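You operate a simulated robot arm through the tools that you are given. There is no shell and no other tool. Be economical: measure what you need, move in short steps, check, and stop when the job is done.

Carry out the task below with a simulated two-armed robot. There is one attempt and no reset: what you move stays moved.

TASK
Put the green rag on the top of the green bench away on the top of the blue bench. Put the thick brake pad on the top of the green bench away on the shelf under the grey bench. Take the blue rag on the top of the green bench and put it away on the top of the blue bench. Open the bottom drawer of the green bench, take the copper strip that says "92" from the top of the green bench and leave it in the inside of the green bench's bottom drawer and shut the drawer again. Open the middle drawer of the blue bench, take the cardboard core from the top of the green bench and put it in the inside of the middle drawer and shut the drawer again. Any order will do. Set down upright: cardboard core.

It is judged by the outcome, as a careful person would: the job done as asked, and still so three seconds after it is handed in. It fails if anything else is knocked over, pushed out of place, dropped, spilled or broken.

THE ROBOT
Two 7-joint arms with two-finger parallel grippers on one trunk, on a base that drives. Base frame: it is fixed to the floor where the robot stands at the start and does not move with it; the origin is under the middle of the robot, x ahead of it, y to its left, z up; the surface under the hand at the start is at about z = 0.85. Units: m, degrees, N and s.
The left shoulder is at the start at [0.07, 0.13, 1.137], the right one opposite. With the tool pointing down near the work surface each hand reaches from about 0.22 to 0.52 m from the robot's upright axis, wherever it stands, measured 20 degrees to its own side. Places, roughly: blue rag (10x6x4 cm) [0.9, -0.1, 0.9]; bottom drawer of the green bench [0.3, -1.8, 0.4]; cardboard core (6x6x9 cm) [0.3, -0.3, 0.9]; copper strip [0.5, -0.5, 0.75]; green rag (10x6x4 cm) [0.8, -0.1, 0.9]; inside of the green bench's bottom drawer [0.5, -1.8, 0.3]; inside of the middle drawer [0.9, 1.8, 0.4]; middle drawer of the blue bench [0.7, 1.8, 0.5]; shelf under the grey bench [0.8, -4.3, 0.2]; thick brake pad [0.75, -0.25, 1]; top of the blue bench [0.8, 1.3, 0.9]. Payload 1.57 kg a hand.
Tool frame (each hand has its own): the origin (TCP) lies between the finger pads and is the grasp point; the fingertips stand 0.03 m ahead of it; z points along the fingers, y is the line along which they close. The gripper opens to 0.08 m. The fingers are 0.017 m wide and 0.012 m thick; the gripper's body (0.04 by 0.082 m) begins 0.08 m behind the TCP.
Orientation is that of the tool frame in the base frame, as a unit quaternion [w, x, y, z]. With the fingers straight down and closing along the base's y, the tool's x points along the base's -x, its y along +y and its z along -z.

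THE INTERFACE
- The arms move only by the tool nudge_tool. It takes "left_series", "right_series" or both (then of equal length, played together; a hand with none holds still); each is a list of rows, each an object of numbers (a shift or turn left out is 0, a gripper value left out holds the last): "claw": the opening, from 0 (shut) to 1 (fully open); "dx", "dy", "dz": the shift along the tool's x, y, z in m; "wx", "wy", "wz": the turn, a rotation vector about the tool's x, y, z in degrees. In form: [{"claw": .., "dx": .., "dy": .., "dz": .., "wx": .., "wy": .., "wz": ..}, ...]. A call has 1 to 20 rows; each row is the pose to reach, as a shift and turn from the pose commanded when the call began, along the tool's axes at that moment. A row lasts 0.2 s, in which the tool goes at most 0.05 m and 8.6 degrees; a call with a longer step from one row to the next is refused whole, and so is a gripper value outside its range. A pose out of reach is approached as far as the arm can. The call stops where the force on the tool passes 40 N (or 10 N more than at its start, if that is more) or the arm is blocked; 0.2 s more then pass. The fingers move at their own pace (about 0.108 m/s each) and stop on an object; they squeeze with about 25 N. The grip force told is the motor's: it shows also when the fingers shut on nothing. Time passes only in rows, and 0.2 s behind the last, so rows that repeat a pose let the fingers close. It gives the time, the measured TCP pose, the force on the tool (base axes), the opening and the grip force at its end, in the units of the frame above (readings bear some noise), with the torque about the TCP (base axes, N m) and any sound that the robot's microphone picked up.
- Cameras (640 x 400 px; columns grow to the right, rows downward): "scene" is now at [0.1236, -0.043, 1.3539]; the picture's right is [-0.51, -0.86, 0.00], its down [-0.58, 0.34, -0.74] and it looks along [0.64, -0.38, -0.67] (base axes); focal length 274 px, centre (320, 200). "left" rides on the left gripper at [0.072, 0.007, -0.122] in its tool frame; the picture's right is [-0.09, 1.00, 0.00], its down [-0.84, -0.08, -0.54] and it looks along [-0.54, -0.05, 0.84] (tool axes); focal length 238 px, centre (320, 200). "right" rides on the right gripper at [0.072, -0.007, -0.122] in its tool frame; the picture's right is [0.09, 1.00, 0.00], its down [-0.84, 0.08, -0.54] and it looks along [-0.54, 0.05, 0.84] (tool axes); focal length 238 px, centre (320, 200). There is no depth. A picture from a camera that has moved, and an enlarged one, comes with that camera's place and axes in the base frame and with its lens.
- capture(camera): a new picture of that camera. The clock stands still meanwhile.
- raise_lower(by): slides the trunk up (or, below 0, down) by that many m; the arms and the scene camera ride with it, the base frame stays. It gives what a move gives, with no picture.
- drive_base(legs): drives the robot by 1 to 6 legs, each [ahead, left, turn to the left] in m, m and degrees, along the robot's own axes; the way and the turn of a leg run together, so that a leg with both is an arc; at most 1.5 m and 180 degrees a leg. The arms and the cameras ride along, it lands a little off, and it stops where it bumps. It gives what a move gives.
- turn_head(pan, tilt): turns the head with the scene camera to pan (to the left, within 86 degrees either way) and tilt (down, from -29 to 69), counted from straight ahead of the robot. It gives what a move gives.
- close_up(camera, box): a new picture of the part [left, top, right, bottom] of that camera's present view, enlarged. The clock stands still meanwhile.
- sign_off(): hands the job in; it is judged then, once.

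Go step by step. Nothing tells you exact positions but the pictures and the camera data: compare them with the known pose of the tool, close in by small moves and look again before you grip or let go. The budget is 207 turns and 210 pictures, counting those below and the enlarged ones. Unless the task says otherwise, let go and move clear before handing in, and close with one line.

The tools are called as a command line: name --argument value ..., lists and objects as JSON in quotes. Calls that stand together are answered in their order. nudge_tool: Moves the arms, as the interface text tells. Its arguments: {"type":"object","properties":{"left_series":{"type":"array","items":{"type":"object","properties":{"claw":{"type":"number"},"dx":{"type":"number"},"dy":{"type":"number"},"dz":{"type":"number"},"wx":{"type":"number"},"wy":{"type":"number"},"wz":{"type":"number"}}}},"right_series":{"type":"array","items":{"type":"object","properties":{"claw":{"type":"number"},"dx":{"type":"number"},"dy":{"type":"number"},"dz":{"type":"number"},"wx":{"type":"number"},"wy":{"type":"number"},"wz":{"type":"number"}}}}},"required":[]} The other tools are called the same way: raise_lower (by) slides the trunk up or down; drive_base (legs) drives the base; turn_head (pan, tilt) turns the head that bears the scene camera; capture (camera) takes a picture; close_up (camera, box) takes an enlarged picture of a part of a camera's view; sign_off () hands the job in.

At the start:

```text
t: 0.0
left_eef_pos: [0.3286, -0.0154, 1.1156]
left_tcp_rot: [-0.001, -0.001, 1.0, 0.0]
left_contact_force: [-0.1, -0.2, 1.0]
left_wrist_torque: [0.01, -0.02, 0.0]
left_gripper_width: 0.08
left_finger_force: 0.0
right_eef_pos: [0.2489, -0.3554, 1.1494]
right_tcp_rot: [-0.001, 0.0, 1.0, 0.0]
right_contact_force: [-0.8, 1.4, -0.1]
right_wrist_torque: [0.01, 0.0, -0.01]
right_gripper_width: 0.0803
right_finger_force: 0.1
trunk travel left (down, up): [-0.775, 0.165]
robot x, y, heading: [0.0011, -0.0009, -0.0]
head pan, tilt: [-30.6, 42.3]
```

scene: 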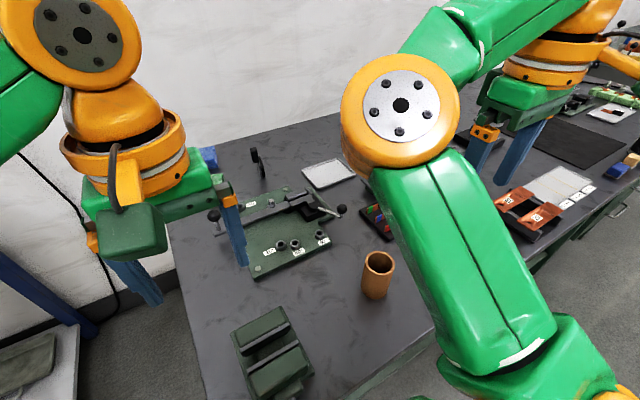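
right: 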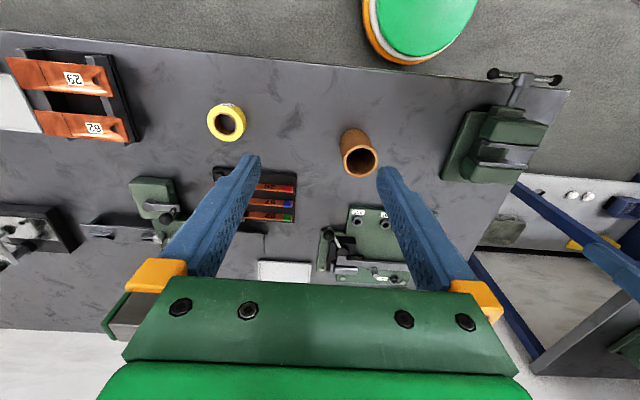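
left: 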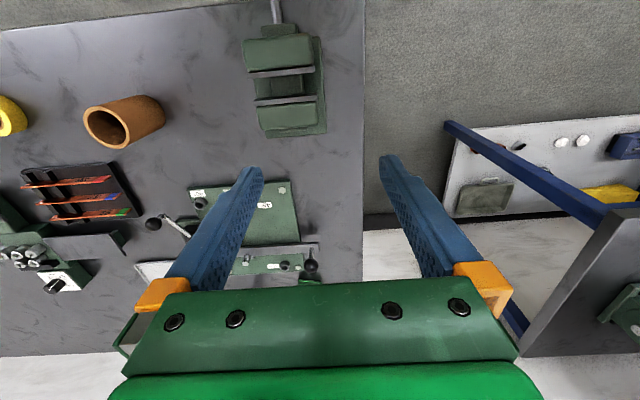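

I see the green bench ahead, with a vise, the cardboard core, a jig and copper strips on it. I'll look around with the head first to find the rags, brake pad and drawers.

turn_head --pan 0 --tilt 45

capture --camera "scene"

turn_head --pan -60 --tilt 30

capture --camera "scene"

turn_head --pan 60 --tilt 30

capture --camera "scene"

```text
t: 1.0
left_eef_pos: [0.3276, -0.0153, 1.1167]
left_tcp_rot: [-0.001, -0.001, 1.0, 0.0]
left_contact_force: [0.1, 0.4, 0.1]
left_wrist_torque: [-0.01, 0.03, 0.0]
left_gripper_width: 0.08
left_finger_force: 0.1
right_eef_pos: [0.2486, -0.3543, 1.1503]
right_tcp_rot: [0.0, 0.0, 1.0, 0.0]
right_contact_force: [0.1, 0.2, -0.4]
right_wrist_torque: [0.0, 0.02, 0.0]
right_gripper_width: 0.08
right_finger_force: 0.0
trunk travel left (down, up): [-0.775, 0.165]
robot x, y, heading: [0.0034, -0.0019, -0.1]
head pan, tilt: [0.0, 45.0]
```

```text
206 pictures are left
camera scene: at [0.1331, -0.0006, 1.35], right [0.0, -1.0, 0.0], down [-0.71, 0.0, -0.71], along [0.71, 0.0, -0.71], focal length 274 px, centre (320, 200)
```

scene: 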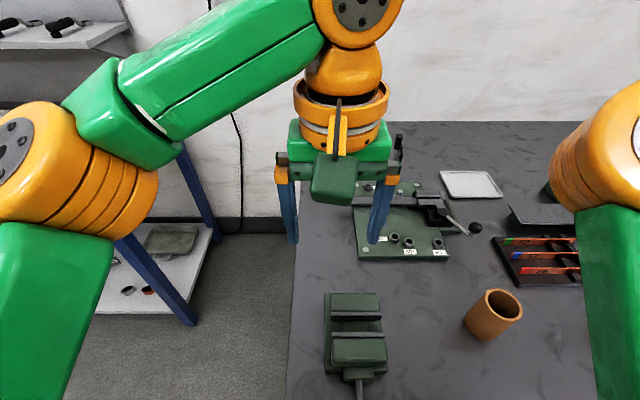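

```text
t: 2.3
left_eef_pos: [0.3286, -0.0157, 1.1161]
left_tcp_rot: [0.0, -0.001, 1.0, 0.0]
left_contact_force: [0.1, 0.0, 0.0]
left_wrist_torque: [-0.02, -0.01, 0.02]
left_gripper_width: 0.0798
left_finger_force: 0.1
right_eef_pos: [0.2479, -0.355, 1.15]
right_tcp_rot: [0.0, 0.0, 1.0, 0.0]
right_contact_force: [-0.3, 0.5, -0.3]
right_wrist_torque: [0.01, 0.02, 0.01]
right_gripper_width: 0.0799
right_finger_force: 0.1
trunk travel left (down, up): [-0.775, 0.165]
robot x, y, heading: [-0.0023, 0.0019, -0.1]
head pan, tilt: [-60.0, 30.0]
```

```text
205 pictures are left
camera scene: at [0.0971, -0.0788, 1.3726], right [-0.87, -0.5, 0.0], down [-0.25, 0.43, -0.87], along [0.43, -0.75, -0.5], focal length 274 px, centre (320, 200)
```

scene: 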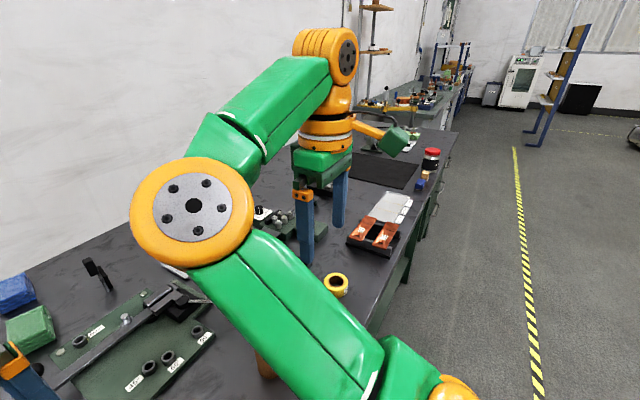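

```text
t: 4.3
left_eef_pos: [0.3287, -0.0152, 1.115]
left_tcp_rot: [-0.001, -0.001, 1.0, 0.0]
left_contact_force: [0.1, 0.3, 0.4]
left_wrist_torque: [0.03, 0.01, 0.03]
left_gripper_width: 0.0802
left_finger_force: 0.1
right_eef_pos: [0.2495, -0.3549, 1.1489]
right_tcp_rot: [0.0, 0.0, 1.0, 0.0]
right_contact_force: [1.2, 0.0, 0.4]
right_wrist_torque: [-0.01, 0.02, 0.0]
right_gripper_width: 0.08
right_finger_force: 0.1
trunk travel left (down, up): [-0.775, 0.165]
robot x, y, heading: [-0.0021, -0.0004, -0.1]
head pan, tilt: [60.0, 30.0]
```

```text
204 pictures are left
camera scene: at [0.0971, 0.0778, 1.3726], right [0.87, -0.5, 0.0], down [-0.25, -0.43, -0.87], along [0.43, 0.75, -0.5], focal length 274 px, centre (320, 200)
```

scene: 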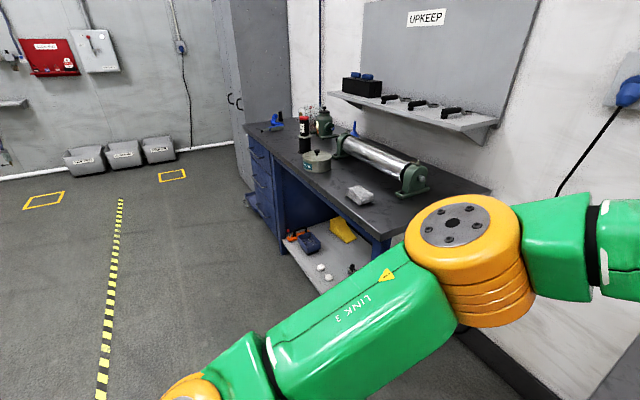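

Blue bench is ahead-left, the green bench extends to the right. I'll look at the base surroundings and zoom on the far-end objects.

turn_head --pan -38 --tilt 30

capture --camera "scene"

turn_head --pan 40 --tilt 60

capture --camera "scene"

```text
t: 6.0
left_eef_pos: [0.3273, -0.0153, 1.117]
left_tcp_rot: [0.0, -0.002, 1.0, 0.0]
left_contact_force: [0.1, -0.2, -0.1]
left_wrist_torque: [0.01, 0.0, -0.02]
left_gripper_width: 0.08
left_finger_force: 0.2
right_eef_pos: [0.2483, -0.3546, 1.1493]
right_tcp_rot: [0.001, -0.001, 1.0, -0.001]
right_contact_force: [-0.1, 0.7, -0.1]
right_wrist_torque: [0.0, 0.02, 0.02]
right_gripper_width: 0.0801
right_finger_force: 0.1
trunk travel left (down, up): [-0.775, 0.165]
robot x, y, heading: [-0.0016, 0.0007, -0.0]
head pan, tilt: [-38.0, 30.0]
```

```text
203 pictures are left
camera scene: at [0.1231, -0.0561, 1.3726], right [-0.62, -0.79, 0.0], down [-0.39, 0.31, -0.87], along [0.68, -0.53, -0.5], focal length 274 px, centre (320, 200)
```

scene: 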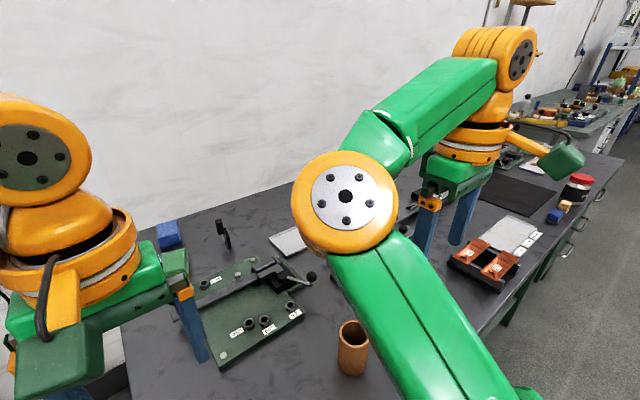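

```text
t: 7.5
left_eef_pos: [0.3277, -0.016, 1.1167]
left_tcp_rot: [-0.001, 0.0, 1.0, 0.0]
left_contact_force: [0.4, 0.5, 0.0]
left_wrist_torque: [0.01, 0.04, -0.02]
left_gripper_width: 0.0799
left_finger_force: 0.2
right_eef_pos: [0.2498, -0.3552, 1.1507]
right_tcp_rot: [0.0, 0.0, 1.0, 0.0]
right_contact_force: [-0.6, 0.9, 0.7]
right_wrist_torque: [-0.02, -0.02, -0.02]
right_gripper_width: 0.0799
right_finger_force: 0.1
trunk travel left (down, up): [-0.775, 0.165]
robot x, y, heading: [-0.0032, 0.002, -0.4]
head pan, tilt: [40.0, 60.0]
```

```text
202 pictures are left
camera scene: at [0.1029, 0.0423, 1.3305], right [0.64, -0.77, 0.0], down [-0.66, -0.56, -0.5], along [0.38, 0.32, -0.87], focal length 274 px, centre (320, 200)
```

scene: 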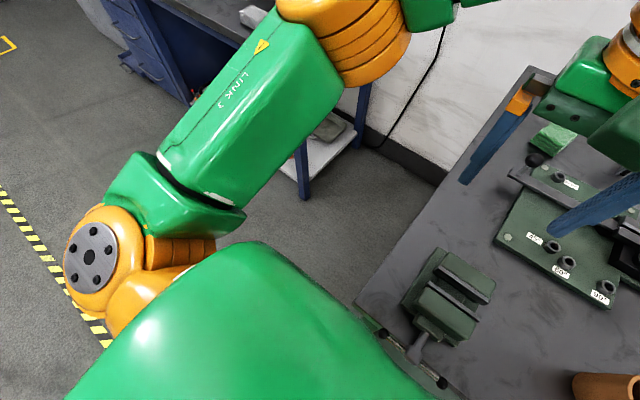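

I'll test how far the left arm reaches forward with the tool pitched, in free air above the bench.

nudge_tool --left_series '[{"dx": -0.04, "wy": -6}, {"dx": -0.08, "wy": -12}, {"dx": -0.12, "wy": -18}, {"dx": -0.16, "wy": -24}, {"dx": -0.2, "wy": -30}, {"dx": -0.24, "wy": -36}, {"dx": -0.28, "wy": -42}, {"dx": -0.32, "wy": -48}, {"dx": -0.36, "wy": -54}, {"dx": -0.4, "wy": -60}]'

capture --camera "left"

```text
t: 9.7
left_eef_pos: [0.6183, -0.0091, 1.1005]
left_tcp_rot: [0.492, 0.001, 0.87, 0.002]
left_contact_force: [0.4, 0.1, -0.6]
left_wrist_torque: [0.02, 0.03, 0.03]
left_gripper_width: 0.08
left_finger_force: 0.0
left hand out of reach, approached as far as the arm can: row 5, 6, 7, 8, 9, 10
right_eef_pos: [0.2477, -0.3583, 1.1494]
right_tcp_rot: [0.0, 0.0, 1.0, 0.001]
right_contact_force: [0.4, -0.3, -0.2]
right_wrist_torque: [0.05, -0.02, 0.01]
right_gripper_width: 0.0802
right_finger_force: 0.0
trunk travel left (down, up): [-0.775, 0.165]
robot x, y, heading: [0.0002, -0.0005, 0.0]
head pan, tilt: [40.0, 60.0]
```

```text
201 pictures are left
camera left: at [0.4784, -0.0035, 1.1022], right [0.05, 1.0, 0.08], down [-0.03, -0.08, 1.0], along [1.0, -0.05, 0.03], focal length 238 px, centre (320, 200)
```

left: 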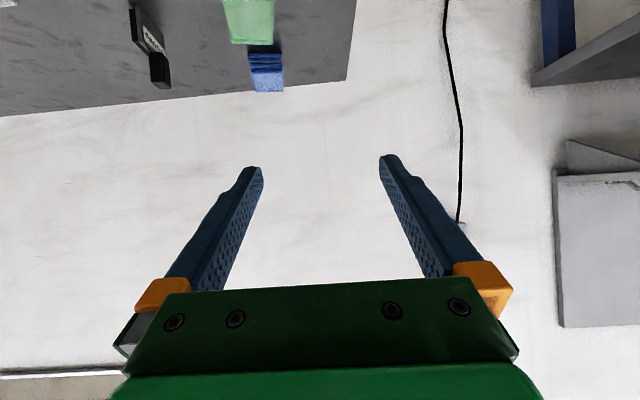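

Reach from the shoulder is about 0.57 m when pitched, so the far rags need approaching from the left end of the bench. I'll retract the arm and drive to the gap to look.

nudge_tool --left_series '[{"dx": 0.02, "dz": -0.0346, "wy": 6}, {"dx": 0.04, "dz": -0.0692, "wy": 12}, {"dx": 0.06, "dz": -0.1038, "wy": 18}, {"dx": 0.08, "dz": -0.1384, "wy": 24}, {"dx": 0.1, "dz": -0.173, "wy": 30}, {"dx": 0.12, "dz": -0.2076, "wy": 36}, {"dx": 0.14, "dz": -0.2422, "wy": 42}, {"dx": 0.16, "dz": -0.2768, "wy": 48}, {"dx": 0.18, "dz": -0.3114, "wy": 54}, {"dx": 0.2, "dz": -0.346, "wy": 60}]'

drive_base --legs '[[-0.12, 0.35, 0]]'

turn_head --pan 0 --tilt 50

capture --camera "scene"

```text
t: 11.9
left_eef_pos: [0.2199, -0.006, 1.1009]
left_tcp_rot: [0.0, 0.0, 1.0, -0.001]
left_contact_force: [-0.3, 0.3, 0.7]
left_wrist_torque: [0.01, -0.02, -0.02]
left_gripper_width: 0.0798
left_finger_force: 0.1
right_eef_pos: [0.2481, -0.3554, 1.1501]
right_tcp_rot: [0.0, 0.0, 1.0, -0.001]
right_contact_force: [-1.1, 0.0, 0.1]
right_wrist_torque: [0.04, -0.03, 0.0]
right_gripper_width: 0.0801
right_finger_force: 0.1
trunk travel left (down, up): [-0.775, 0.165]
robot x, y, heading: [0.0001, -0.0008, -0.1]
head pan, tilt: [40.0, 60.0]
```

```text
t: 14.3
left_eef_pos: [0.1004, 0.3407, 1.0985]
left_tcp_rot: [-0.001, -0.003, 1.0, 0.001]
left_contact_force: [-0.2, 0.4, 0.6]
left_wrist_torque: [0.04, 0.01, 0.0]
left_gripper_width: 0.0799
left_finger_force: 0.1
right_eef_pos: [0.1302, -0.0076, 1.1495]
right_tcp_rot: [0.0, -0.002, 1.0, 0.001]
right_contact_force: [-0.1, -0.4, 0.4]
right_wrist_torque: [0.02, 0.01, -0.01]
right_gripper_width: 0.0799
right_finger_force: 0.1
trunk travel left (down, up): [-0.775, 0.165]
robot x, y, heading: [-0.1225, 0.347, 0.2]
head pan, tilt: [40.0, 60.0]
```

```text
t: 15.3
left_eef_pos: [0.0999, 0.3425, 1.0991]
left_tcp_rot: [-0.001, -0.003, 1.0, 0.0]
left_contact_force: [0.7, -0.1, -0.1]
left_wrist_torque: [-0.01, 0.01, 0.01]
left_gripper_width: 0.0804
left_finger_force: 0.2
right_eef_pos: [0.129, -0.0065, 1.1494]
right_tcp_rot: [0.0, -0.002, 1.0, 0.0]
right_contact_force: [-0.6, -0.3, 0.2]
right_wrist_torque: [0.02, 0.0, -0.01]
right_gripper_width: 0.0799
right_finger_force: 0.0
trunk travel left (down, up): [-0.775, 0.165]
robot x, y, heading: [-0.1248, 0.347, 0.3]
head pan, tilt: [0.0, 50.0]
```

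```text
200 pictures are left
camera scene: at [0.0071, 0.3482, 1.3431], right [0.0, -1.0, 0.0], down [-0.77, 0.0, -0.64], along [0.64, 0.0, -0.77], focal length 274 px, centre (320, 200)
```

scene: 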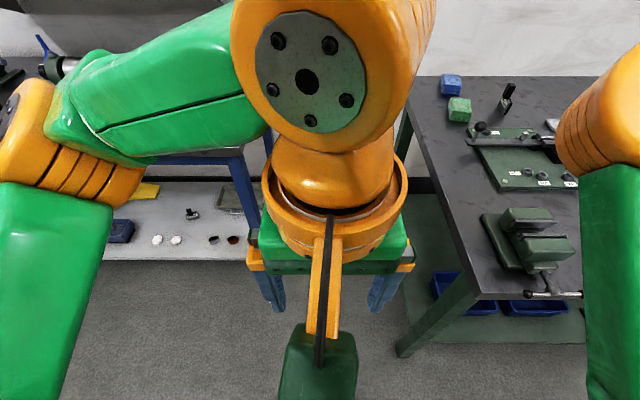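

The gap between benches runs y≈0.06 to 0.56. I'll turn to face −y, then slide into the gap sideways.

drive_base --legs '[[0, 0, -90], [0.03, 0.3, 0]]'

turn_head --pan 0 --tilt 60

capture --camera "scene"

turn_head --pan 60 --tilt 45

capture --camera "scene"

```text
t: 21.2
left_eef_pos: [0.1697, 0.0998, 1.0987]
left_tcp_rot: [-0.001, 0.705, 0.709, 0.002]
left_contact_force: [-0.8, 0.1, 0.6]
left_wrist_torque: [0.02, 0.02, 0.01]
left_gripper_width: 0.08
left_finger_force: 0.1
right_eef_pos: [-0.1797, 0.0692, 1.1493]
right_tcp_rot: [0.0, 0.705, 0.709, 0.001]
right_contact_force: [0.2, -0.6, 0.2]
right_wrist_torque: [0.01, 0.0, 0.01]
right_gripper_width: 0.0802
right_finger_force: 0.1
trunk travel left (down, up): [-0.775, 0.165]
robot x, y, heading: [0.1787, 0.3199, -89.9]
head pan, tilt: [0.0, 50.0]
```

```text
t: 21.9
left_eef_pos: [0.1706, 0.0984, 1.0995]
left_tcp_rot: [0.0, 0.705, 0.709, 0.0]
left_contact_force: [-0.5, 0.8, 0.3]
left_wrist_torque: [0.0, 0.0, 0.0]
left_gripper_width: 0.0801
left_finger_force: 0.2
right_eef_pos: [-0.1764, 0.0703, 1.1494]
right_tcp_rot: [0.0, 0.705, 0.709, 0.0]
right_contact_force: [0.9, -1.0, -0.3]
right_wrist_torque: [-0.01, -0.01, 0.03]
right_gripper_width: 0.0796
right_finger_force: 0.2
trunk travel left (down, up): [-0.775, 0.165]
robot x, y, heading: [0.1795, 0.3216, -90.0]
head pan, tilt: [0.0, 60.0]
```

```text
199 pictures are left
camera scene: at [0.1788, 0.2032, 1.3305], right [-1.0, -0.01, 0.0], down [0.0, 0.87, -0.5], along [0.0, -0.5, -0.87], focal length 274 px, centre (320, 200)
```

scene: 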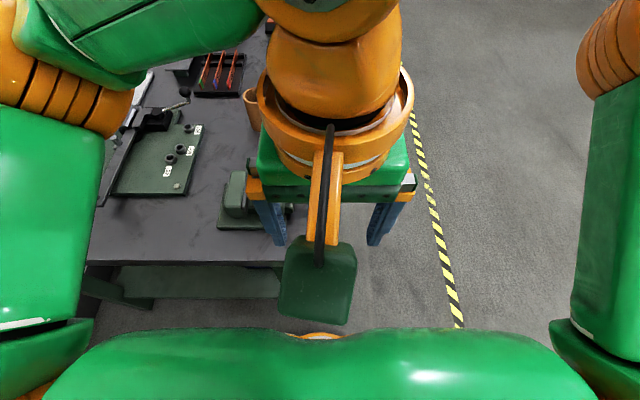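

```text
t: 23.2
left_eef_pos: [0.1713, 0.0987, 1.0991]
left_tcp_rot: [-0.001, 0.705, 0.71, 0.0]
left_contact_force: [-0.4, -0.7, 0.9]
left_wrist_torque: [-0.01, 0.0, 0.0]
left_gripper_width: 0.0802
left_finger_force: 0.1
right_eef_pos: [-0.1773, 0.0699, 1.1503]
right_tcp_rot: [0.001, 0.705, 0.709, 0.0]
right_contact_force: [0.8, 0.1, 0.0]
right_wrist_torque: [0.01, 0.0, -0.01]
right_gripper_width: 0.0801
right_finger_force: 0.0
trunk travel left (down, up): [-0.775, 0.165]
robot x, y, heading: [0.1734, 0.3206, -89.8]
head pan, tilt: [60.0, 45.0]
```

```text
198 pictures are left
camera scene: at [0.2489, 0.2295, 1.35], right [-0.5, -0.87, 0.0], down [-0.61, 0.35, -0.71], along [0.61, -0.35, -0.71], focal length 274 px, centre (320, 200)
```

scene: 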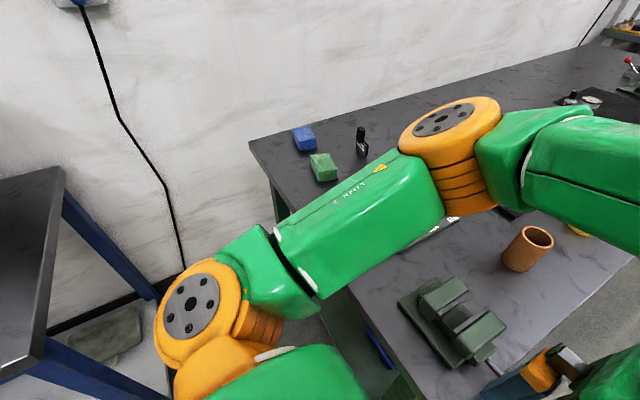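

Base fits so far. I'll slide further into the gap and look again.

drive_base --legs '[[0.01, 0.3, 0]]'

capture --camera "scene"

turn_head --pan 20 --tilt 45

capture --camera "scene"

capture --camera "left"

```text
t: 25.3
left_eef_pos: [0.4687, 0.0904, 1.0994]
left_tcp_rot: [0.0, 0.704, 0.71, 0.001]
left_contact_force: [-1.5, -0.3, -0.8]
left_wrist_torque: [-0.02, -0.02, 0.01]
left_gripper_width: 0.08
left_finger_force: 0.1
right_eef_pos: [0.1203, 0.062, 1.1494]
right_tcp_rot: [0.0, 0.705, 0.709, 0.0]
right_contact_force: [0.2, -0.7, -0.1]
right_wrist_torque: [-0.01, 0.01, 0.03]
right_gripper_width: 0.08
right_finger_force: 0.1
trunk travel left (down, up): [-0.775, 0.165]
robot x, y, heading: [0.4752, 0.3139, -89.6]
head pan, tilt: [60.0, 45.0]
```

```text
197 pictures are left
camera scene: at [0.5467, 0.2212, 1.3501], right [-0.5, -0.87, 0.0], down [-0.61, 0.35, -0.71], along [0.62, -0.35, -0.71], focal length 274 px, centre (320, 200)
```

scene: 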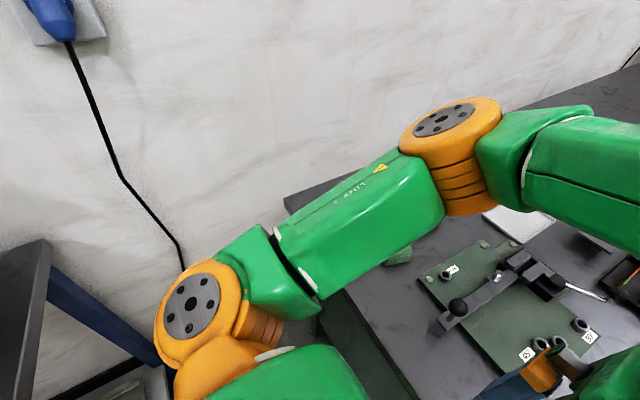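

```text
t: 26.3
left_eef_pos: [0.4709, 0.0904, 1.0993]
left_tcp_rot: [-0.001, 0.704, 0.71, 0.0]
left_contact_force: [1.4, 0.3, 0.9]
left_wrist_torque: [0.03, -0.02, 0.02]
left_gripper_width: 0.08
left_finger_force: 0.1
right_eef_pos: [0.1227, 0.0615, 1.1503]
right_tcp_rot: [0.0, 0.705, 0.709, 0.0]
right_contact_force: [0.3, 1.0, -0.2]
right_wrist_torque: [-0.01, 0.04, -0.01]
right_gripper_width: 0.0802
right_finger_force: 0.0
trunk travel left (down, up): [-0.775, 0.165]
robot x, y, heading: [0.475, 0.3123, -89.6]
head pan, tilt: [20.0, 45.0]
```

```text
196 pictures are left
camera scene: at [0.5064, 0.1853, 1.35], right [-0.94, -0.35, 0.0], down [-0.25, 0.66, -0.71], along [0.25, -0.66, -0.71], focal length 274 px, centre (320, 200)
```

scene: 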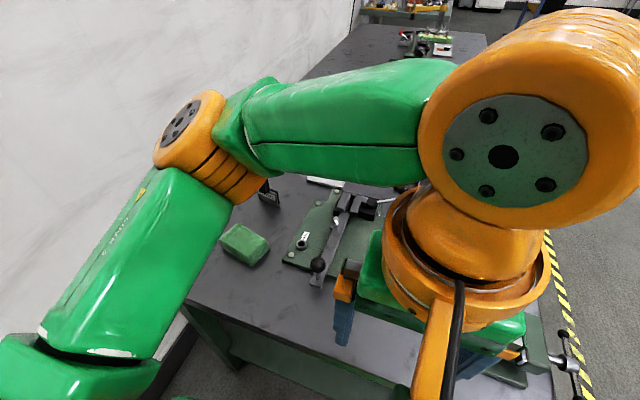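

```text
195 pictures are left
camera left: at [0.4782, 0.1619, 1.2222], right [1.0, -0.09, 0.0], down [-0.07, -0.84, 0.54], along [-0.05, -0.54, -0.84], focal length 238 px, centre (320, 200)
```

left: 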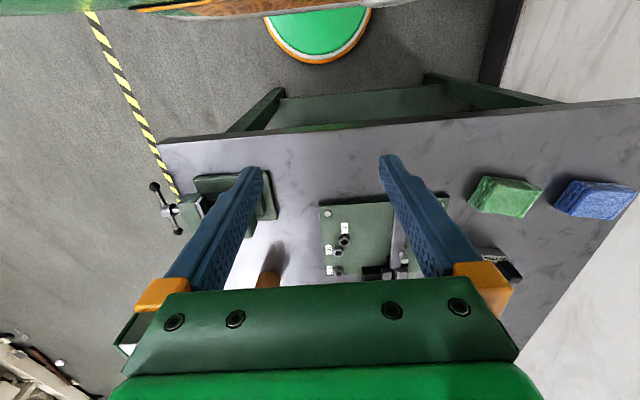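

Left wrist camera shows green rag ≈(0.76,−0.07) and blue rag ≈(0.915,−0.085), long sides along x. I'll slide a bit further in, then turn both hands 90° so they close along base y.

drive_base --legs '[[0.0, 0.13, 0]]'

nudge_tool --left_series '[{"wz": 8}, {"wz": 16}, {"wz": 24}, {"wz": 32}, {"wz": 40}, {"wz": 48}, {"wz": 56}, {"wz": 64}, {"wz": 72}, {"wz": 80}, {"wz": 88}, {"wz": 89.5}]'

capture --camera "left"

capture --camera "scene"

```text
t: 27.6
left_eef_pos: [0.5995, 0.0909, 1.0989]
left_tcp_rot: [0.001, 0.704, 0.71, 0.002]
left_contact_force: [-0.4, 0.5, -0.3]
left_wrist_torque: [-0.02, 0.01, 0.0]
left_gripper_width: 0.0801
left_finger_force: 0.1
right_eef_pos: [0.2505, 0.062, 1.1501]
right_tcp_rot: [0.001, 0.705, 0.71, 0.001]
right_contact_force: [-0.9, 0.2, -0.4]
right_wrist_torque: [-0.01, -0.01, 0.05]
right_gripper_width: 0.0801
right_finger_force: 0.0
trunk travel left (down, up): [-0.775, 0.165]
robot x, y, heading: [0.6076, 0.3123, -89.3]
head pan, tilt: [20.0, 45.0]
```

```text
t: 30.2
left_eef_pos: [0.6015, 0.0916, 1.0995]
left_tcp_rot: [-0.001, 1.0, 0.008, 0.0]
left_contact_force: [0.4, -0.4, -0.2]
left_wrist_torque: [0.01, -0.01, 0.0]
left_gripper_width: 0.0796
left_finger_force: 0.1
right_eef_pos: [0.2537, 0.0622, 1.1498]
right_tcp_rot: [0.0, 0.705, 0.709, 0.0]
right_contact_force: [-0.6, 0.2, -0.5]
right_wrist_torque: [-0.03, 0.05, 0.04]
right_gripper_width: 0.0798
right_finger_force: 0.1
trunk travel left (down, up): [-0.775, 0.165]
robot x, y, heading: [0.6071, 0.3101, -89.4]
head pan, tilt: [20.0, 45.0]
```

```text
194 pictures are left
camera left: at [0.675, 0.0852, 1.222], right [-0.08, -1.0, 0.0], down [-0.84, 0.06, 0.54], along [-0.54, 0.04, -0.84], focal length 238 px, centre (320, 200)
```

left: 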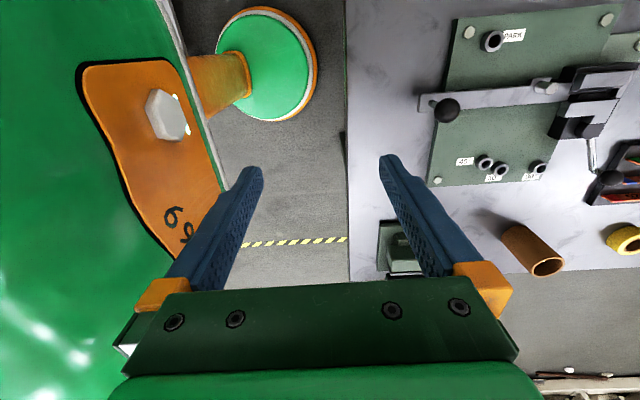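

```text
193 pictures are left
camera scene: at [0.6373, 0.1861, 1.35], right [-0.94, -0.35, 0.0], down [-0.25, 0.66, -0.71], along [0.25, -0.66, -0.71], focal length 274 px, centre (320, 200)
```

scene: 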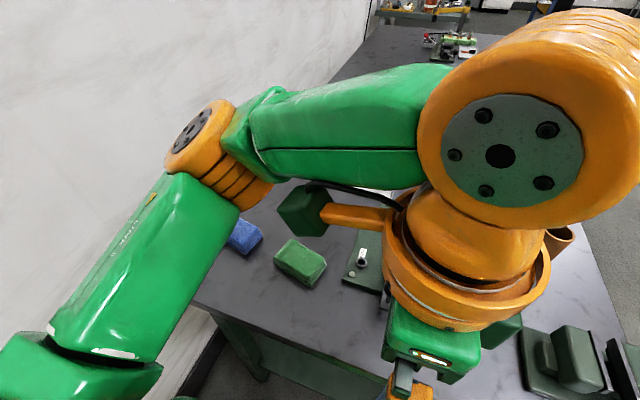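

I'd rather have the camera looking +x toward the rags, so I'll rotate the left hand the other way, and the right hand likewise.

nudge_tool --left_series '[{"wz": -8.5}, {"wz": -17}, {"wz": -25.5}, {"wz": -34}, {"wz": -42.5}, {"wz": -51}, {"wz": -59.5}, {"wz": -68}, {"wz": -76.5}, {"wz": -85}, {"wz": -90}]'

nudge_tool --left_series '[{"wz": -8.5}, {"wz": -17}, {"wz": -25.5}, {"wz": -34}, {"wz": -42.5}, {"wz": -51}, {"wz": -59.5}, {"wz": -68}, {"wz": -76.5}, {"wz": -85}, {"wz": -90}]' --right_series '[{"wz": -8.5}, {"wz": -17}, {"wz": -25.5}, {"wz": -34}, {"wz": -42.5}, {"wz": -51}, {"wz": -59.5}, {"wz": -68}, {"wz": -76.5}, {"wz": -85}, {"wz": -90}]'

capture --camera "left"

capture --camera "right"

```text
t: 32.6
left_eef_pos: [0.6014, 0.0908, 1.0991]
left_tcp_rot: [0.0, 0.7, 0.714, 0.001]
left_contact_force: [-0.9, -0.6, -0.4]
left_wrist_torque: [0.0, -0.01, 0.03]
left_gripper_width: 0.08
left_finger_force: 0.0
right_eef_pos: [0.2536, 0.062, 1.1509]
right_tcp_rot: [0.0, 0.705, 0.709, 0.0]
right_contact_force: [-0.6, -0.9, 0.3]
right_wrist_torque: [-0.02, -0.01, 0.0]
right_gripper_width: 0.0802
right_finger_force: 0.0
trunk travel left (down, up): [-0.775, 0.165]
robot x, y, heading: [0.6068, 0.3128, -89.6]
head pan, tilt: [20.0, 45.0]
```

```text
t: 35.0
left_eef_pos: [0.6014, 0.0913, 1.0991]
left_tcp_rot: [0.0, -0.01, 1.0, 0.0]
left_contact_force: [-0.4, 0.2, -0.2]
left_wrist_torque: [0.01, -0.01, -0.01]
left_gripper_width: 0.0799
left_finger_force: 0.0
right_eef_pos: [0.2524, 0.0623, 1.1498]
right_tcp_rot: [0.0, -0.004, 1.0, -0.001]
right_contact_force: [0.0, 0.9, -0.6]
right_wrist_torque: [-0.02, 0.0, 0.03]
right_gripper_width: 0.08
right_finger_force: 0.0
trunk travel left (down, up): [-0.775, 0.165]
robot x, y, heading: [0.6089, 0.3124, -89.6]
head pan, tilt: [20.0, 45.0]
```

```text
192 pictures are left
camera left: at [0.5308, 0.096, 1.222], right [0.07, 1.0, 0.0], down [0.84, -0.06, 0.54], along [0.54, -0.04, -0.84], focal length 238 px, centre (320, 200)
```

left: 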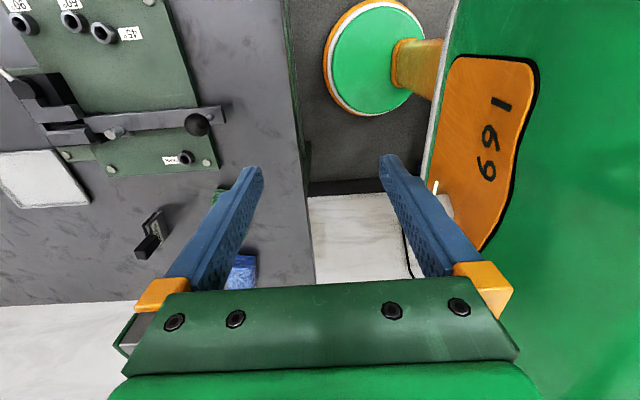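

```text
191 pictures are left
camera right: at [0.1816, 0.0543, 1.2722], right [-0.1, 0.99, 0.0], down [0.84, 0.09, 0.54], along [0.54, 0.06, -0.84], focal length 238 px, centre (320, 200)
```

right: 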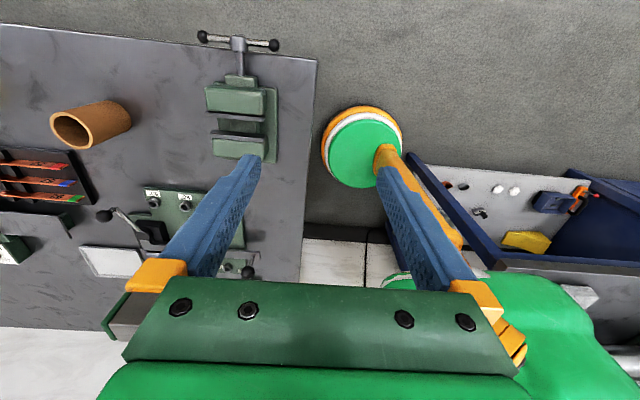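

Both hands now close along base y with cameras looking +x. Move the left hand toward the blue rag, staying high.

nudge_tool --left_series '[{"dx": -0.0325, "dy": -0.0225, "dz": 0}, {"dx": -0.065, "dy": -0.045, "dz": 0}, {"dx": -0.0975, "dy": -0.0675, "dz": 0.01}, {"dx": -0.13, "dy": -0.09, "dz": 0.02}, {"dx": -0.1625, "dy": -0.1125, "dz": 0.03}, {"dx": -0.195, "dy": -0.135, "dz": 0.04}, {"dx": -0.2275, "dy": -0.1575, "dz": 0.05}, {"dx": -0.26, "dy": -0.18, "dz": 0.06}]'

capture --camera "left"

capture --camera "scene"

```text
t: 36.8
left_eef_pos: [0.8683, -0.0839, 1.0373]
left_tcp_rot: [0.0, -0.009, 1.0, 0.001]
left_contact_force: [1.0, -0.4, 0.0]
left_wrist_torque: [0.03, 0.02, 0.0]
left_gripper_width: 0.08
left_finger_force: 0.0
right_eef_pos: [0.2545, 0.0605, 1.1496]
right_tcp_rot: [0.0, -0.004, 1.0, 0.0]
right_contact_force: [0.0, -0.5, -0.1]
right_wrist_torque: [0.01, -0.01, -0.01]
right_gripper_width: 0.0802
right_finger_force: 0.0
trunk travel left (down, up): [-0.775, 0.165]
robot x, y, heading: [0.6041, 0.3144, -89.7]
head pan, tilt: [20.0, 45.0]
```

```text
190 pictures are left
camera left: at [0.7966, -0.0801, 1.1605], right [0.07, 1.0, 0.0], down [0.84, -0.06, 0.54], along [0.54, -0.04, -0.84], focal length 238 px, centre (320, 200)
```

left: 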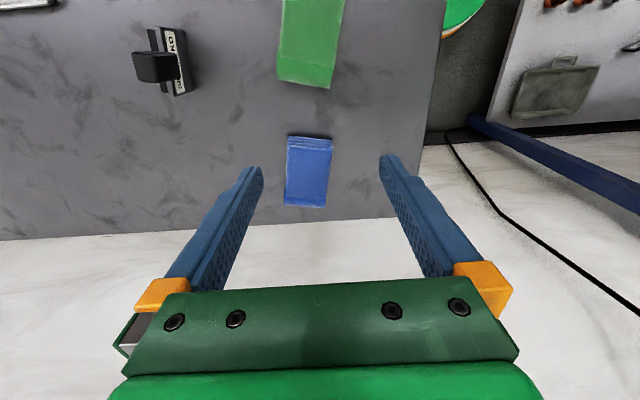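

```text
189 pictures are left
camera scene: at [0.6386, 0.185, 1.3499], right [-0.94, -0.35, 0.0], down [-0.25, 0.66, -0.71], along [0.25, -0.66, -0.71], focal length 274 px, centre (320, 200)
```

scene: 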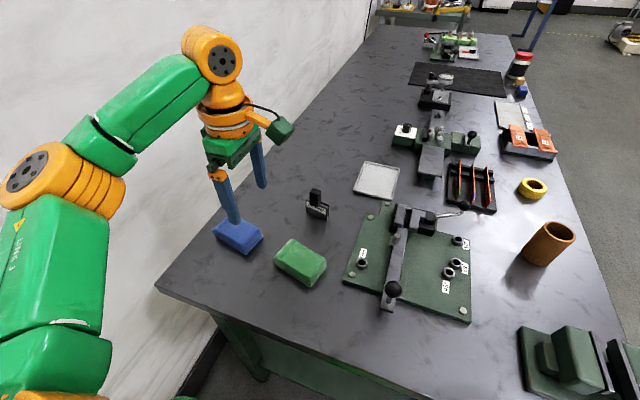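

Blue rag centre ≈(0.935,−0.104). Move over it and partly down, then check.

nudge_tool --left_series '[{"dx": -0.033, "dy": -0.01, "dz": 0.0}, {"dx": -0.066, "dy": -0.019, "dz": 0.0}, {"dx": -0.066, "dy": -0.019, "dz": 0.04}, {"dx": -0.066, "dy": -0.019, "dz": 0.08}]'

capture --camera "left"

close_up --camera "scene" --box '[160, 120, 400, 320]'

```text
t: 37.8
left_eef_pos: [0.9322, -0.1018, 0.9587]
left_tcp_rot: [0.0, -0.009, 1.0, 0.001]
left_contact_force: [1.4, -1.2, 0.3]
left_wrist_torque: [-0.01, 0.04, 0.01]
left_gripper_width: 0.08
left_finger_force: 0.1
right_eef_pos: [0.2546, 0.0621, 1.1496]
right_tcp_rot: [-0.001, -0.003, 1.0, 0.001]
right_contact_force: [-1.2, -0.2, -0.4]
right_wrist_torque: [-0.02, 0.04, 0.02]
right_gripper_width: 0.0797
right_finger_force: 0.0
trunk travel left (down, up): [-0.775, 0.165]
robot x, y, heading: [0.6097, 0.316, -89.7]
head pan, tilt: [20.0, 45.0]
```

```text
188 pictures are left
camera left: at [0.8614, -0.0977, 1.0808], right [0.07, 1.0, 0.0], down [0.84, -0.06, 0.54], along [0.54, -0.04, -0.84], focal length 238 px, centre (320, 200)
```

left: 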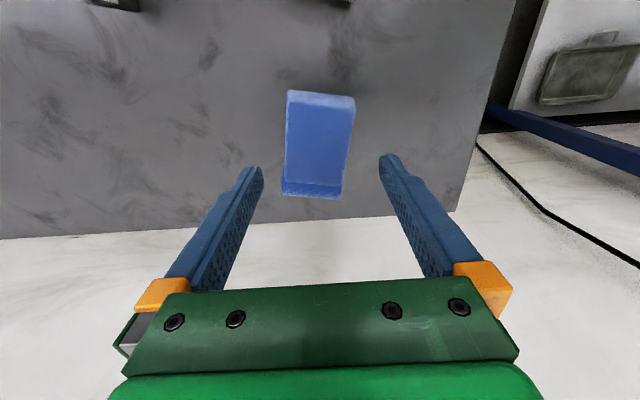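

```text
2.00 times, centred on (280, 220) of scene
camera zoom: at [0.638, 0.1855, 1.35], right [-0.94, -0.35, 0.0], down [-0.25, 0.66, -0.71], along [0.25, -0.66, -0.71], focal length 548 px, centre (400, 160)
```

zoom: 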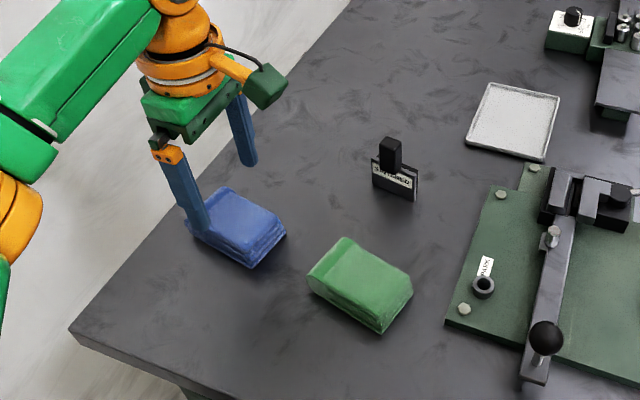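

Alignment is good. Descend and close.

nudge_tool --left_series '[{"dz": 0.025, "dy": -0.002}, {"dz": 0.05, "dy": -0.002}, {"dz": 0.07, "dy": -0.002}, {"dz": 0.07, "dy": -0.002, "claw": 0}, {"dz": 0.07, "dy": -0.002, "claw": 0}, {"dz": 0.07, "dy": -0.002, "claw": 0}]'

nudge_tool --left_series '[{"dz": -0.03}, {"dz": -0.07}, {"dz": -0.11}, {"dz": -0.15}]'

capture --camera "left"

capture --camera "scene"

```text
t: 39.2
left_eef_pos: [0.9313, -0.1046, 0.8901]
left_tcp_rot: [0.0, -0.008, 1.0, 0.0]
left_contact_force: [-1.0, -0.5, 1.9]
left_wrist_torque: [-0.06, -0.02, -0.04]
left_gripper_width: 0.0634
left_finger_force: 25.2
right_eef_pos: [0.2538, 0.0614, 1.1499]
right_tcp_rot: [0.0, -0.004, 1.0, 0.0]
right_contact_force: [-0.1, 0.3, 0.7]
right_wrist_torque: [-0.02, 0.0, 0.0]
right_gripper_width: 0.0801
right_finger_force: 0.0
trunk travel left (down, up): [-0.775, 0.165]
robot x, y, heading: [0.6054, 0.3106, -89.7]
head pan, tilt: [20.0, 45.0]
```

```text
t: 40.2
left_eef_pos: [0.9311, -0.1028, 1.0412]
left_tcp_rot: [-0.001, -0.009, 1.0, 0.001]
left_contact_force: [0.3, 1.2, -0.5]
left_wrist_torque: [-0.02, -0.01, 0.02]
left_gripper_width: 0.0635
left_finger_force: 24.7
right_eef_pos: [0.2537, 0.0624, 1.1495]
right_tcp_rot: [0.0, -0.003, 1.0, 0.0]
right_contact_force: [1.4, 0.0, -0.4]
right_wrist_torque: [-0.01, 0.01, -0.01]
right_gripper_width: 0.0799
right_finger_force: 0.0
trunk travel left (down, up): [-0.775, 0.165]
robot x, y, heading: [0.6081, 0.3118, -89.4]
head pan, tilt: [20.0, 45.0]
```

```text
186 pictures are left
camera left: at [0.86, -0.0989, 1.1634], right [0.08, 1.0, 0.0], down [0.84, -0.06, 0.54], along [0.54, -0.04, -0.84], focal length 238 px, centre (320, 200)
```

left: 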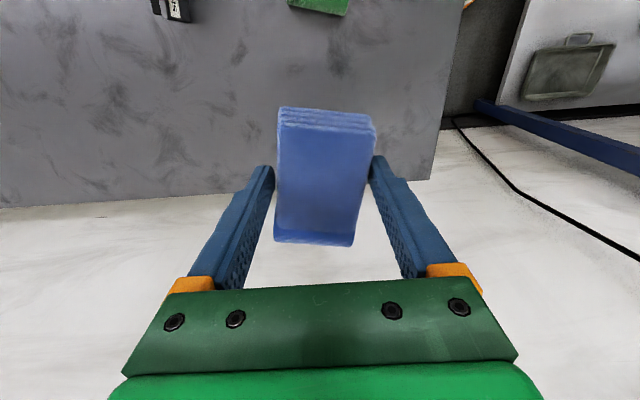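

```text
185 pictures are left
camera scene: at [0.6366, 0.1867, 1.35], right [-0.94, -0.35, 0.0], down [-0.25, 0.66, -0.71], along [0.25, -0.66, -0.71], focal length 274 px, centre (320, 200)
```

scene: 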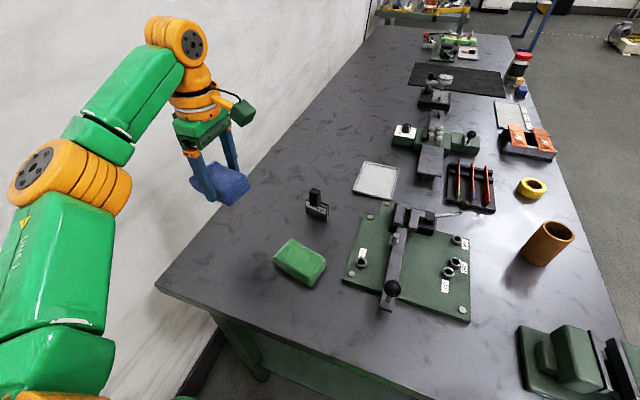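

Blue rag is held. Now bring the right hand toward the green rag.

nudge_tool --right_series '[{"dx": -0.04, "dy": -0.012}, {"dx": -0.08, "dy": -0.024}, {"dx": -0.12, "dy": -0.036}, {"dx": -0.16, "dy": -0.048}, {"dx": -0.2, "dy": -0.06}, {"dx": -0.24, "dy": -0.072}, {"dx": -0.28, "dy": -0.084}, {"dx": -0.32, "dy": -0.096, "dz": 0.02}, {"dx": -0.36, "dy": -0.108, "dz": 0.04}, {"dx": -0.4, "dy": -0.12, "dz": 0.06}, {"dx": -0.44, "dy": -0.132, "dz": 0.08}]'

capture --camera "right"

capture --camera "scene"

```text
t: 42.8
left_eef_pos: [0.9335, -0.1043, 1.0389]
left_tcp_rot: [-0.002, -0.009, 1.0, 0.002]
left_contact_force: [0.6, 0.6, -1.1]
left_wrist_torque: [-0.01, 0.02, 0.03]
left_gripper_width: 0.0629
left_finger_force: 25.5
right_eef_pos: [0.5731, -0.0889, 1.081]
right_tcp_rot: [-0.008, 0.053, 0.995, 0.084]
right_contact_force: [-0.3, -0.6, 0.3]
right_wrist_torque: [0.0, 0.01, 0.01]
right_gripper_width: 0.08
right_finger_force: 0.2
right hand out of reach, approached as far as the arm can: row 2, 3, 4, 5, 6, 7, 8, 9, 10, 11
trunk travel left (down, up): [-0.775, 0.165]
robot x, y, heading: [0.6088, 0.3139, -89.5]
head pan, tilt: [20.0, 45.0]
stopped in row 11 (right hand): the arm was blocked; the commanded pose is now the measured one
```

```text
184 pictures are left
camera right: at [0.5027, -0.1096, 1.2028], right [0.01, 0.99, 0.17], down [0.85, -0.1, 0.52], along [0.53, 0.13, -0.83], focal length 238 px, centre (320, 200)
```

right: 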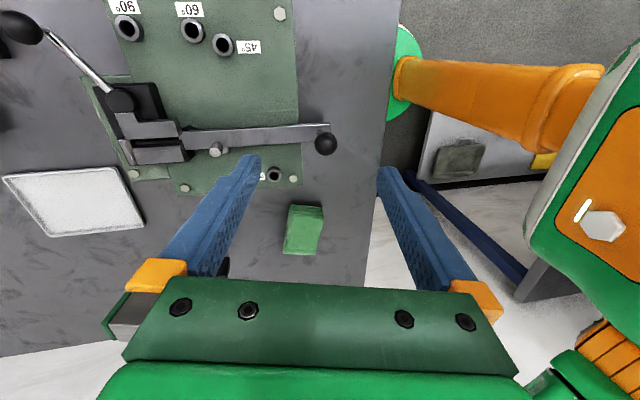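

```text
183 pictures are left
camera scene: at [0.6413, 0.186, 1.3499], right [-0.94, -0.35, 0.0], down [-0.25, 0.66, -0.71], along [0.24, -0.66, -0.71], focal length 274 px, centre (320, 200)
```

scene: 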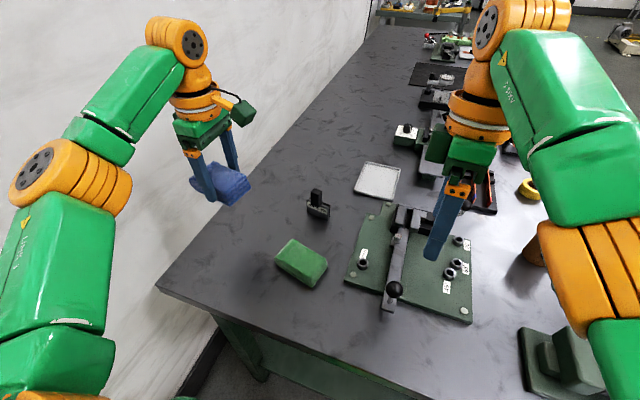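

The right arm can't cross the body's midline. I'll tuck the left hand in, straighten the right, back off a little and turn to heading −45° so the green rag lies on the right hand's side.

nudge_tool --left_series '[{"dx": 0.03, "dy": 0.029, "dz": -0.01}, {"dx": 0.06, "dy": 0.058, "dz": -0.02}, {"dx": 0.09, "dy": 0.087, "dz": -0.03}, {"dx": 0.125, "dy": 0.116, "dz": -0.04}]' --right_series '[{"dx": 0.03, "dz": -0.01, "wx": 2.4, "wz": -1.5}, {"dx": 0.06, "dz": -0.02, "wx": 4.8, "wz": -3}, {"dx": 0.09, "dz": -0.03, "wx": 7.2, "wz": -4.5}, {"dx": 0.11, "dz": -0.03, "wx": 9.6, "wz": -6}]'

drive_base --legs '[[0, -0.11, 0], [0, 0, 44]]'

turn_head --pan -20 --tilt 45

capture --camera "scene"

capture --camera "right"

```text
t: 43.8
left_eef_pos: [0.8019, 0.0104, 1.0809]
left_tcp_rot: [0.001, -0.009, 1.0, 0.0]
left_contact_force: [-0.2, -0.3, 0.0]
left_wrist_torque: [0.0, -0.03, -0.02]
left_gripper_width: 0.0628
left_finger_force: 24.5
right_eef_pos: [0.4521, -0.0863, 1.1145]
right_tcp_rot: [0.002, 0.005, 1.0, 0.004]
right_contact_force: [0.1, 1.1, -0.7]
right_wrist_torque: [0.02, -0.02, 0.0]
right_gripper_width: 0.0798
right_finger_force: 0.0
right hand out of reach, approached as far as the arm can: row 1, 2, 3, 4
trunk travel left (down, up): [-0.775, 0.165]
robot x, y, heading: [0.6052, 0.3122, -89.9]
head pan, tilt: [20.0, 45.0]
```

```text
t: 47.0
left_eef_pos: [0.8494, 0.2311, 1.0803]
left_tcp_rot: [0.0, -0.383, 0.924, 0.001]
left_contact_force: [0.4, -0.4, -0.6]
left_wrist_torque: [0.01, 0.0, 0.0]
left_gripper_width: 0.0622
left_finger_force: 24.7
right_eef_pos: [0.6673, -0.0812, 1.1156]
right_tcp_rot: [0.001, -0.372, 0.928, 0.002]
right_contact_force: [-0.3, 0.1, 0.7]
right_wrist_torque: [-0.02, 0.02, 0.02]
right_gripper_width: 0.0797
right_finger_force: 0.0
trunk travel left (down, up): [-0.775, 0.165]
robot x, y, heading: [0.4992, 0.3123, -45.6]
head pan, tilt: [20.0, 45.0]
```

```text
t: 48.1
left_eef_pos: [0.8505, 0.2307, 1.0803]
left_tcp_rot: [0.0, -0.383, 0.924, 0.001]
left_contact_force: [0.0, -0.2, -1.6]
left_wrist_torque: [0.0, -0.03, 0.01]
left_gripper_width: 0.062
left_finger_force: 25.0
right_eef_pos: [0.6668, -0.0822, 1.1162]
right_tcp_rot: [0.004, -0.368, 0.93, 0.003]
right_contact_force: [0.3, 0.4, -0.2]
right_wrist_torque: [-0.01, -0.01, 0.02]
right_gripper_width: 0.08
right_finger_force: 0.1
trunk travel left (down, up): [-0.775, 0.165]
robot x, y, heading: [0.4999, 0.3129, -45.7]
head pan, tilt: [-20.0, 45.0]
```

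```text
182 pictures are left
camera scene: at [0.5684, 0.2019, 1.35], right [-0.91, -0.42, 0.0], down [-0.29, 0.64, -0.71], along [0.29, -0.64, -0.71], focal length 274 px, centre (320, 200)
```

scene: 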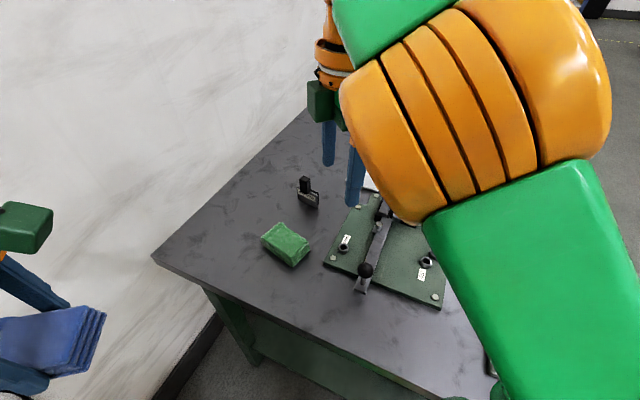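

```text
181 pictures are left
camera right: at [0.618, -0.1378, 1.2376], right [-0.75, 0.66, 0.0], down [0.55, 0.62, 0.55], along [0.36, 0.41, -0.83], focal length 238 px, centre (320, 200)
```

right: 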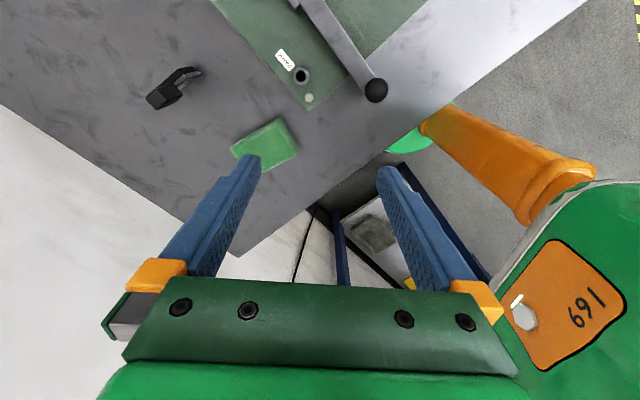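

Now rotate the right hand back to close along base y and place it above the green rag.

nudge_tool --right_series '[{"dx": -0.012, "dy": -0.0105, "wz": 7.2}, {"dx": -0.024, "dy": -0.021, "wz": 14.4}, {"dx": -0.036, "dy": -0.0315, "wz": 21.6}, {"dx": -0.048, "dy": -0.042, "wz": 28.8, "dz": 0.02}, {"dx": -0.06, "dy": -0.0525, "wz": 36, "dz": 0.04}, {"dx": -0.0725, "dy": -0.063, "wz": 43.4, "dz": 0.07}]'

capture --camera "right"

capture --camera "scene"

```text
t: 49.5
left_eef_pos: [0.8517, 0.2304, 1.0801]
left_tcp_rot: [0.0, -0.384, 0.923, 0.0]
left_contact_force: [-0.4, -0.2, -0.6]
left_wrist_torque: [0.02, 0.02, -0.02]
left_gripper_width: 0.0616
left_finger_force: 24.6
right_eef_pos: [0.7639, -0.076, 1.0442]
right_tcp_rot: [0.0, -0.002, 1.0, 0.003]
right_contact_force: [-0.7, -0.2, -1.5]
right_wrist_torque: [0.01, -0.02, 0.02]
right_gripper_width: 0.0801
right_finger_force: 0.2
trunk travel left (down, up): [-0.775, 0.165]
robot x, y, heading: [0.4932, 0.3132, -45.6]
head pan, tilt: [-20.0, 45.0]
```

```text
180 pictures are left
camera right: at [0.6921, -0.0834, 1.167], right [-0.1, 1.0, 0.0], down [0.84, 0.08, 0.54], along [0.54, 0.06, -0.84], focal length 238 px, centre (320, 200)
```

right: 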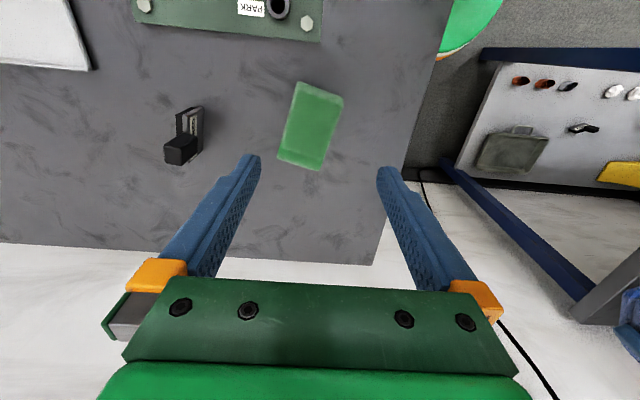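

```text
179 pictures are left
camera scene: at [0.5692, 0.2012, 1.3499], right [-0.91, -0.42, 0.0], down [-0.29, 0.64, -0.71], along [0.29, -0.64, -0.71], focal length 274 px, centre (320, 200)
```

scene: 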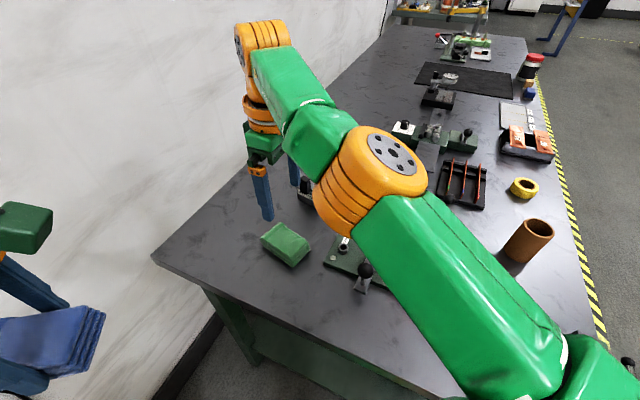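

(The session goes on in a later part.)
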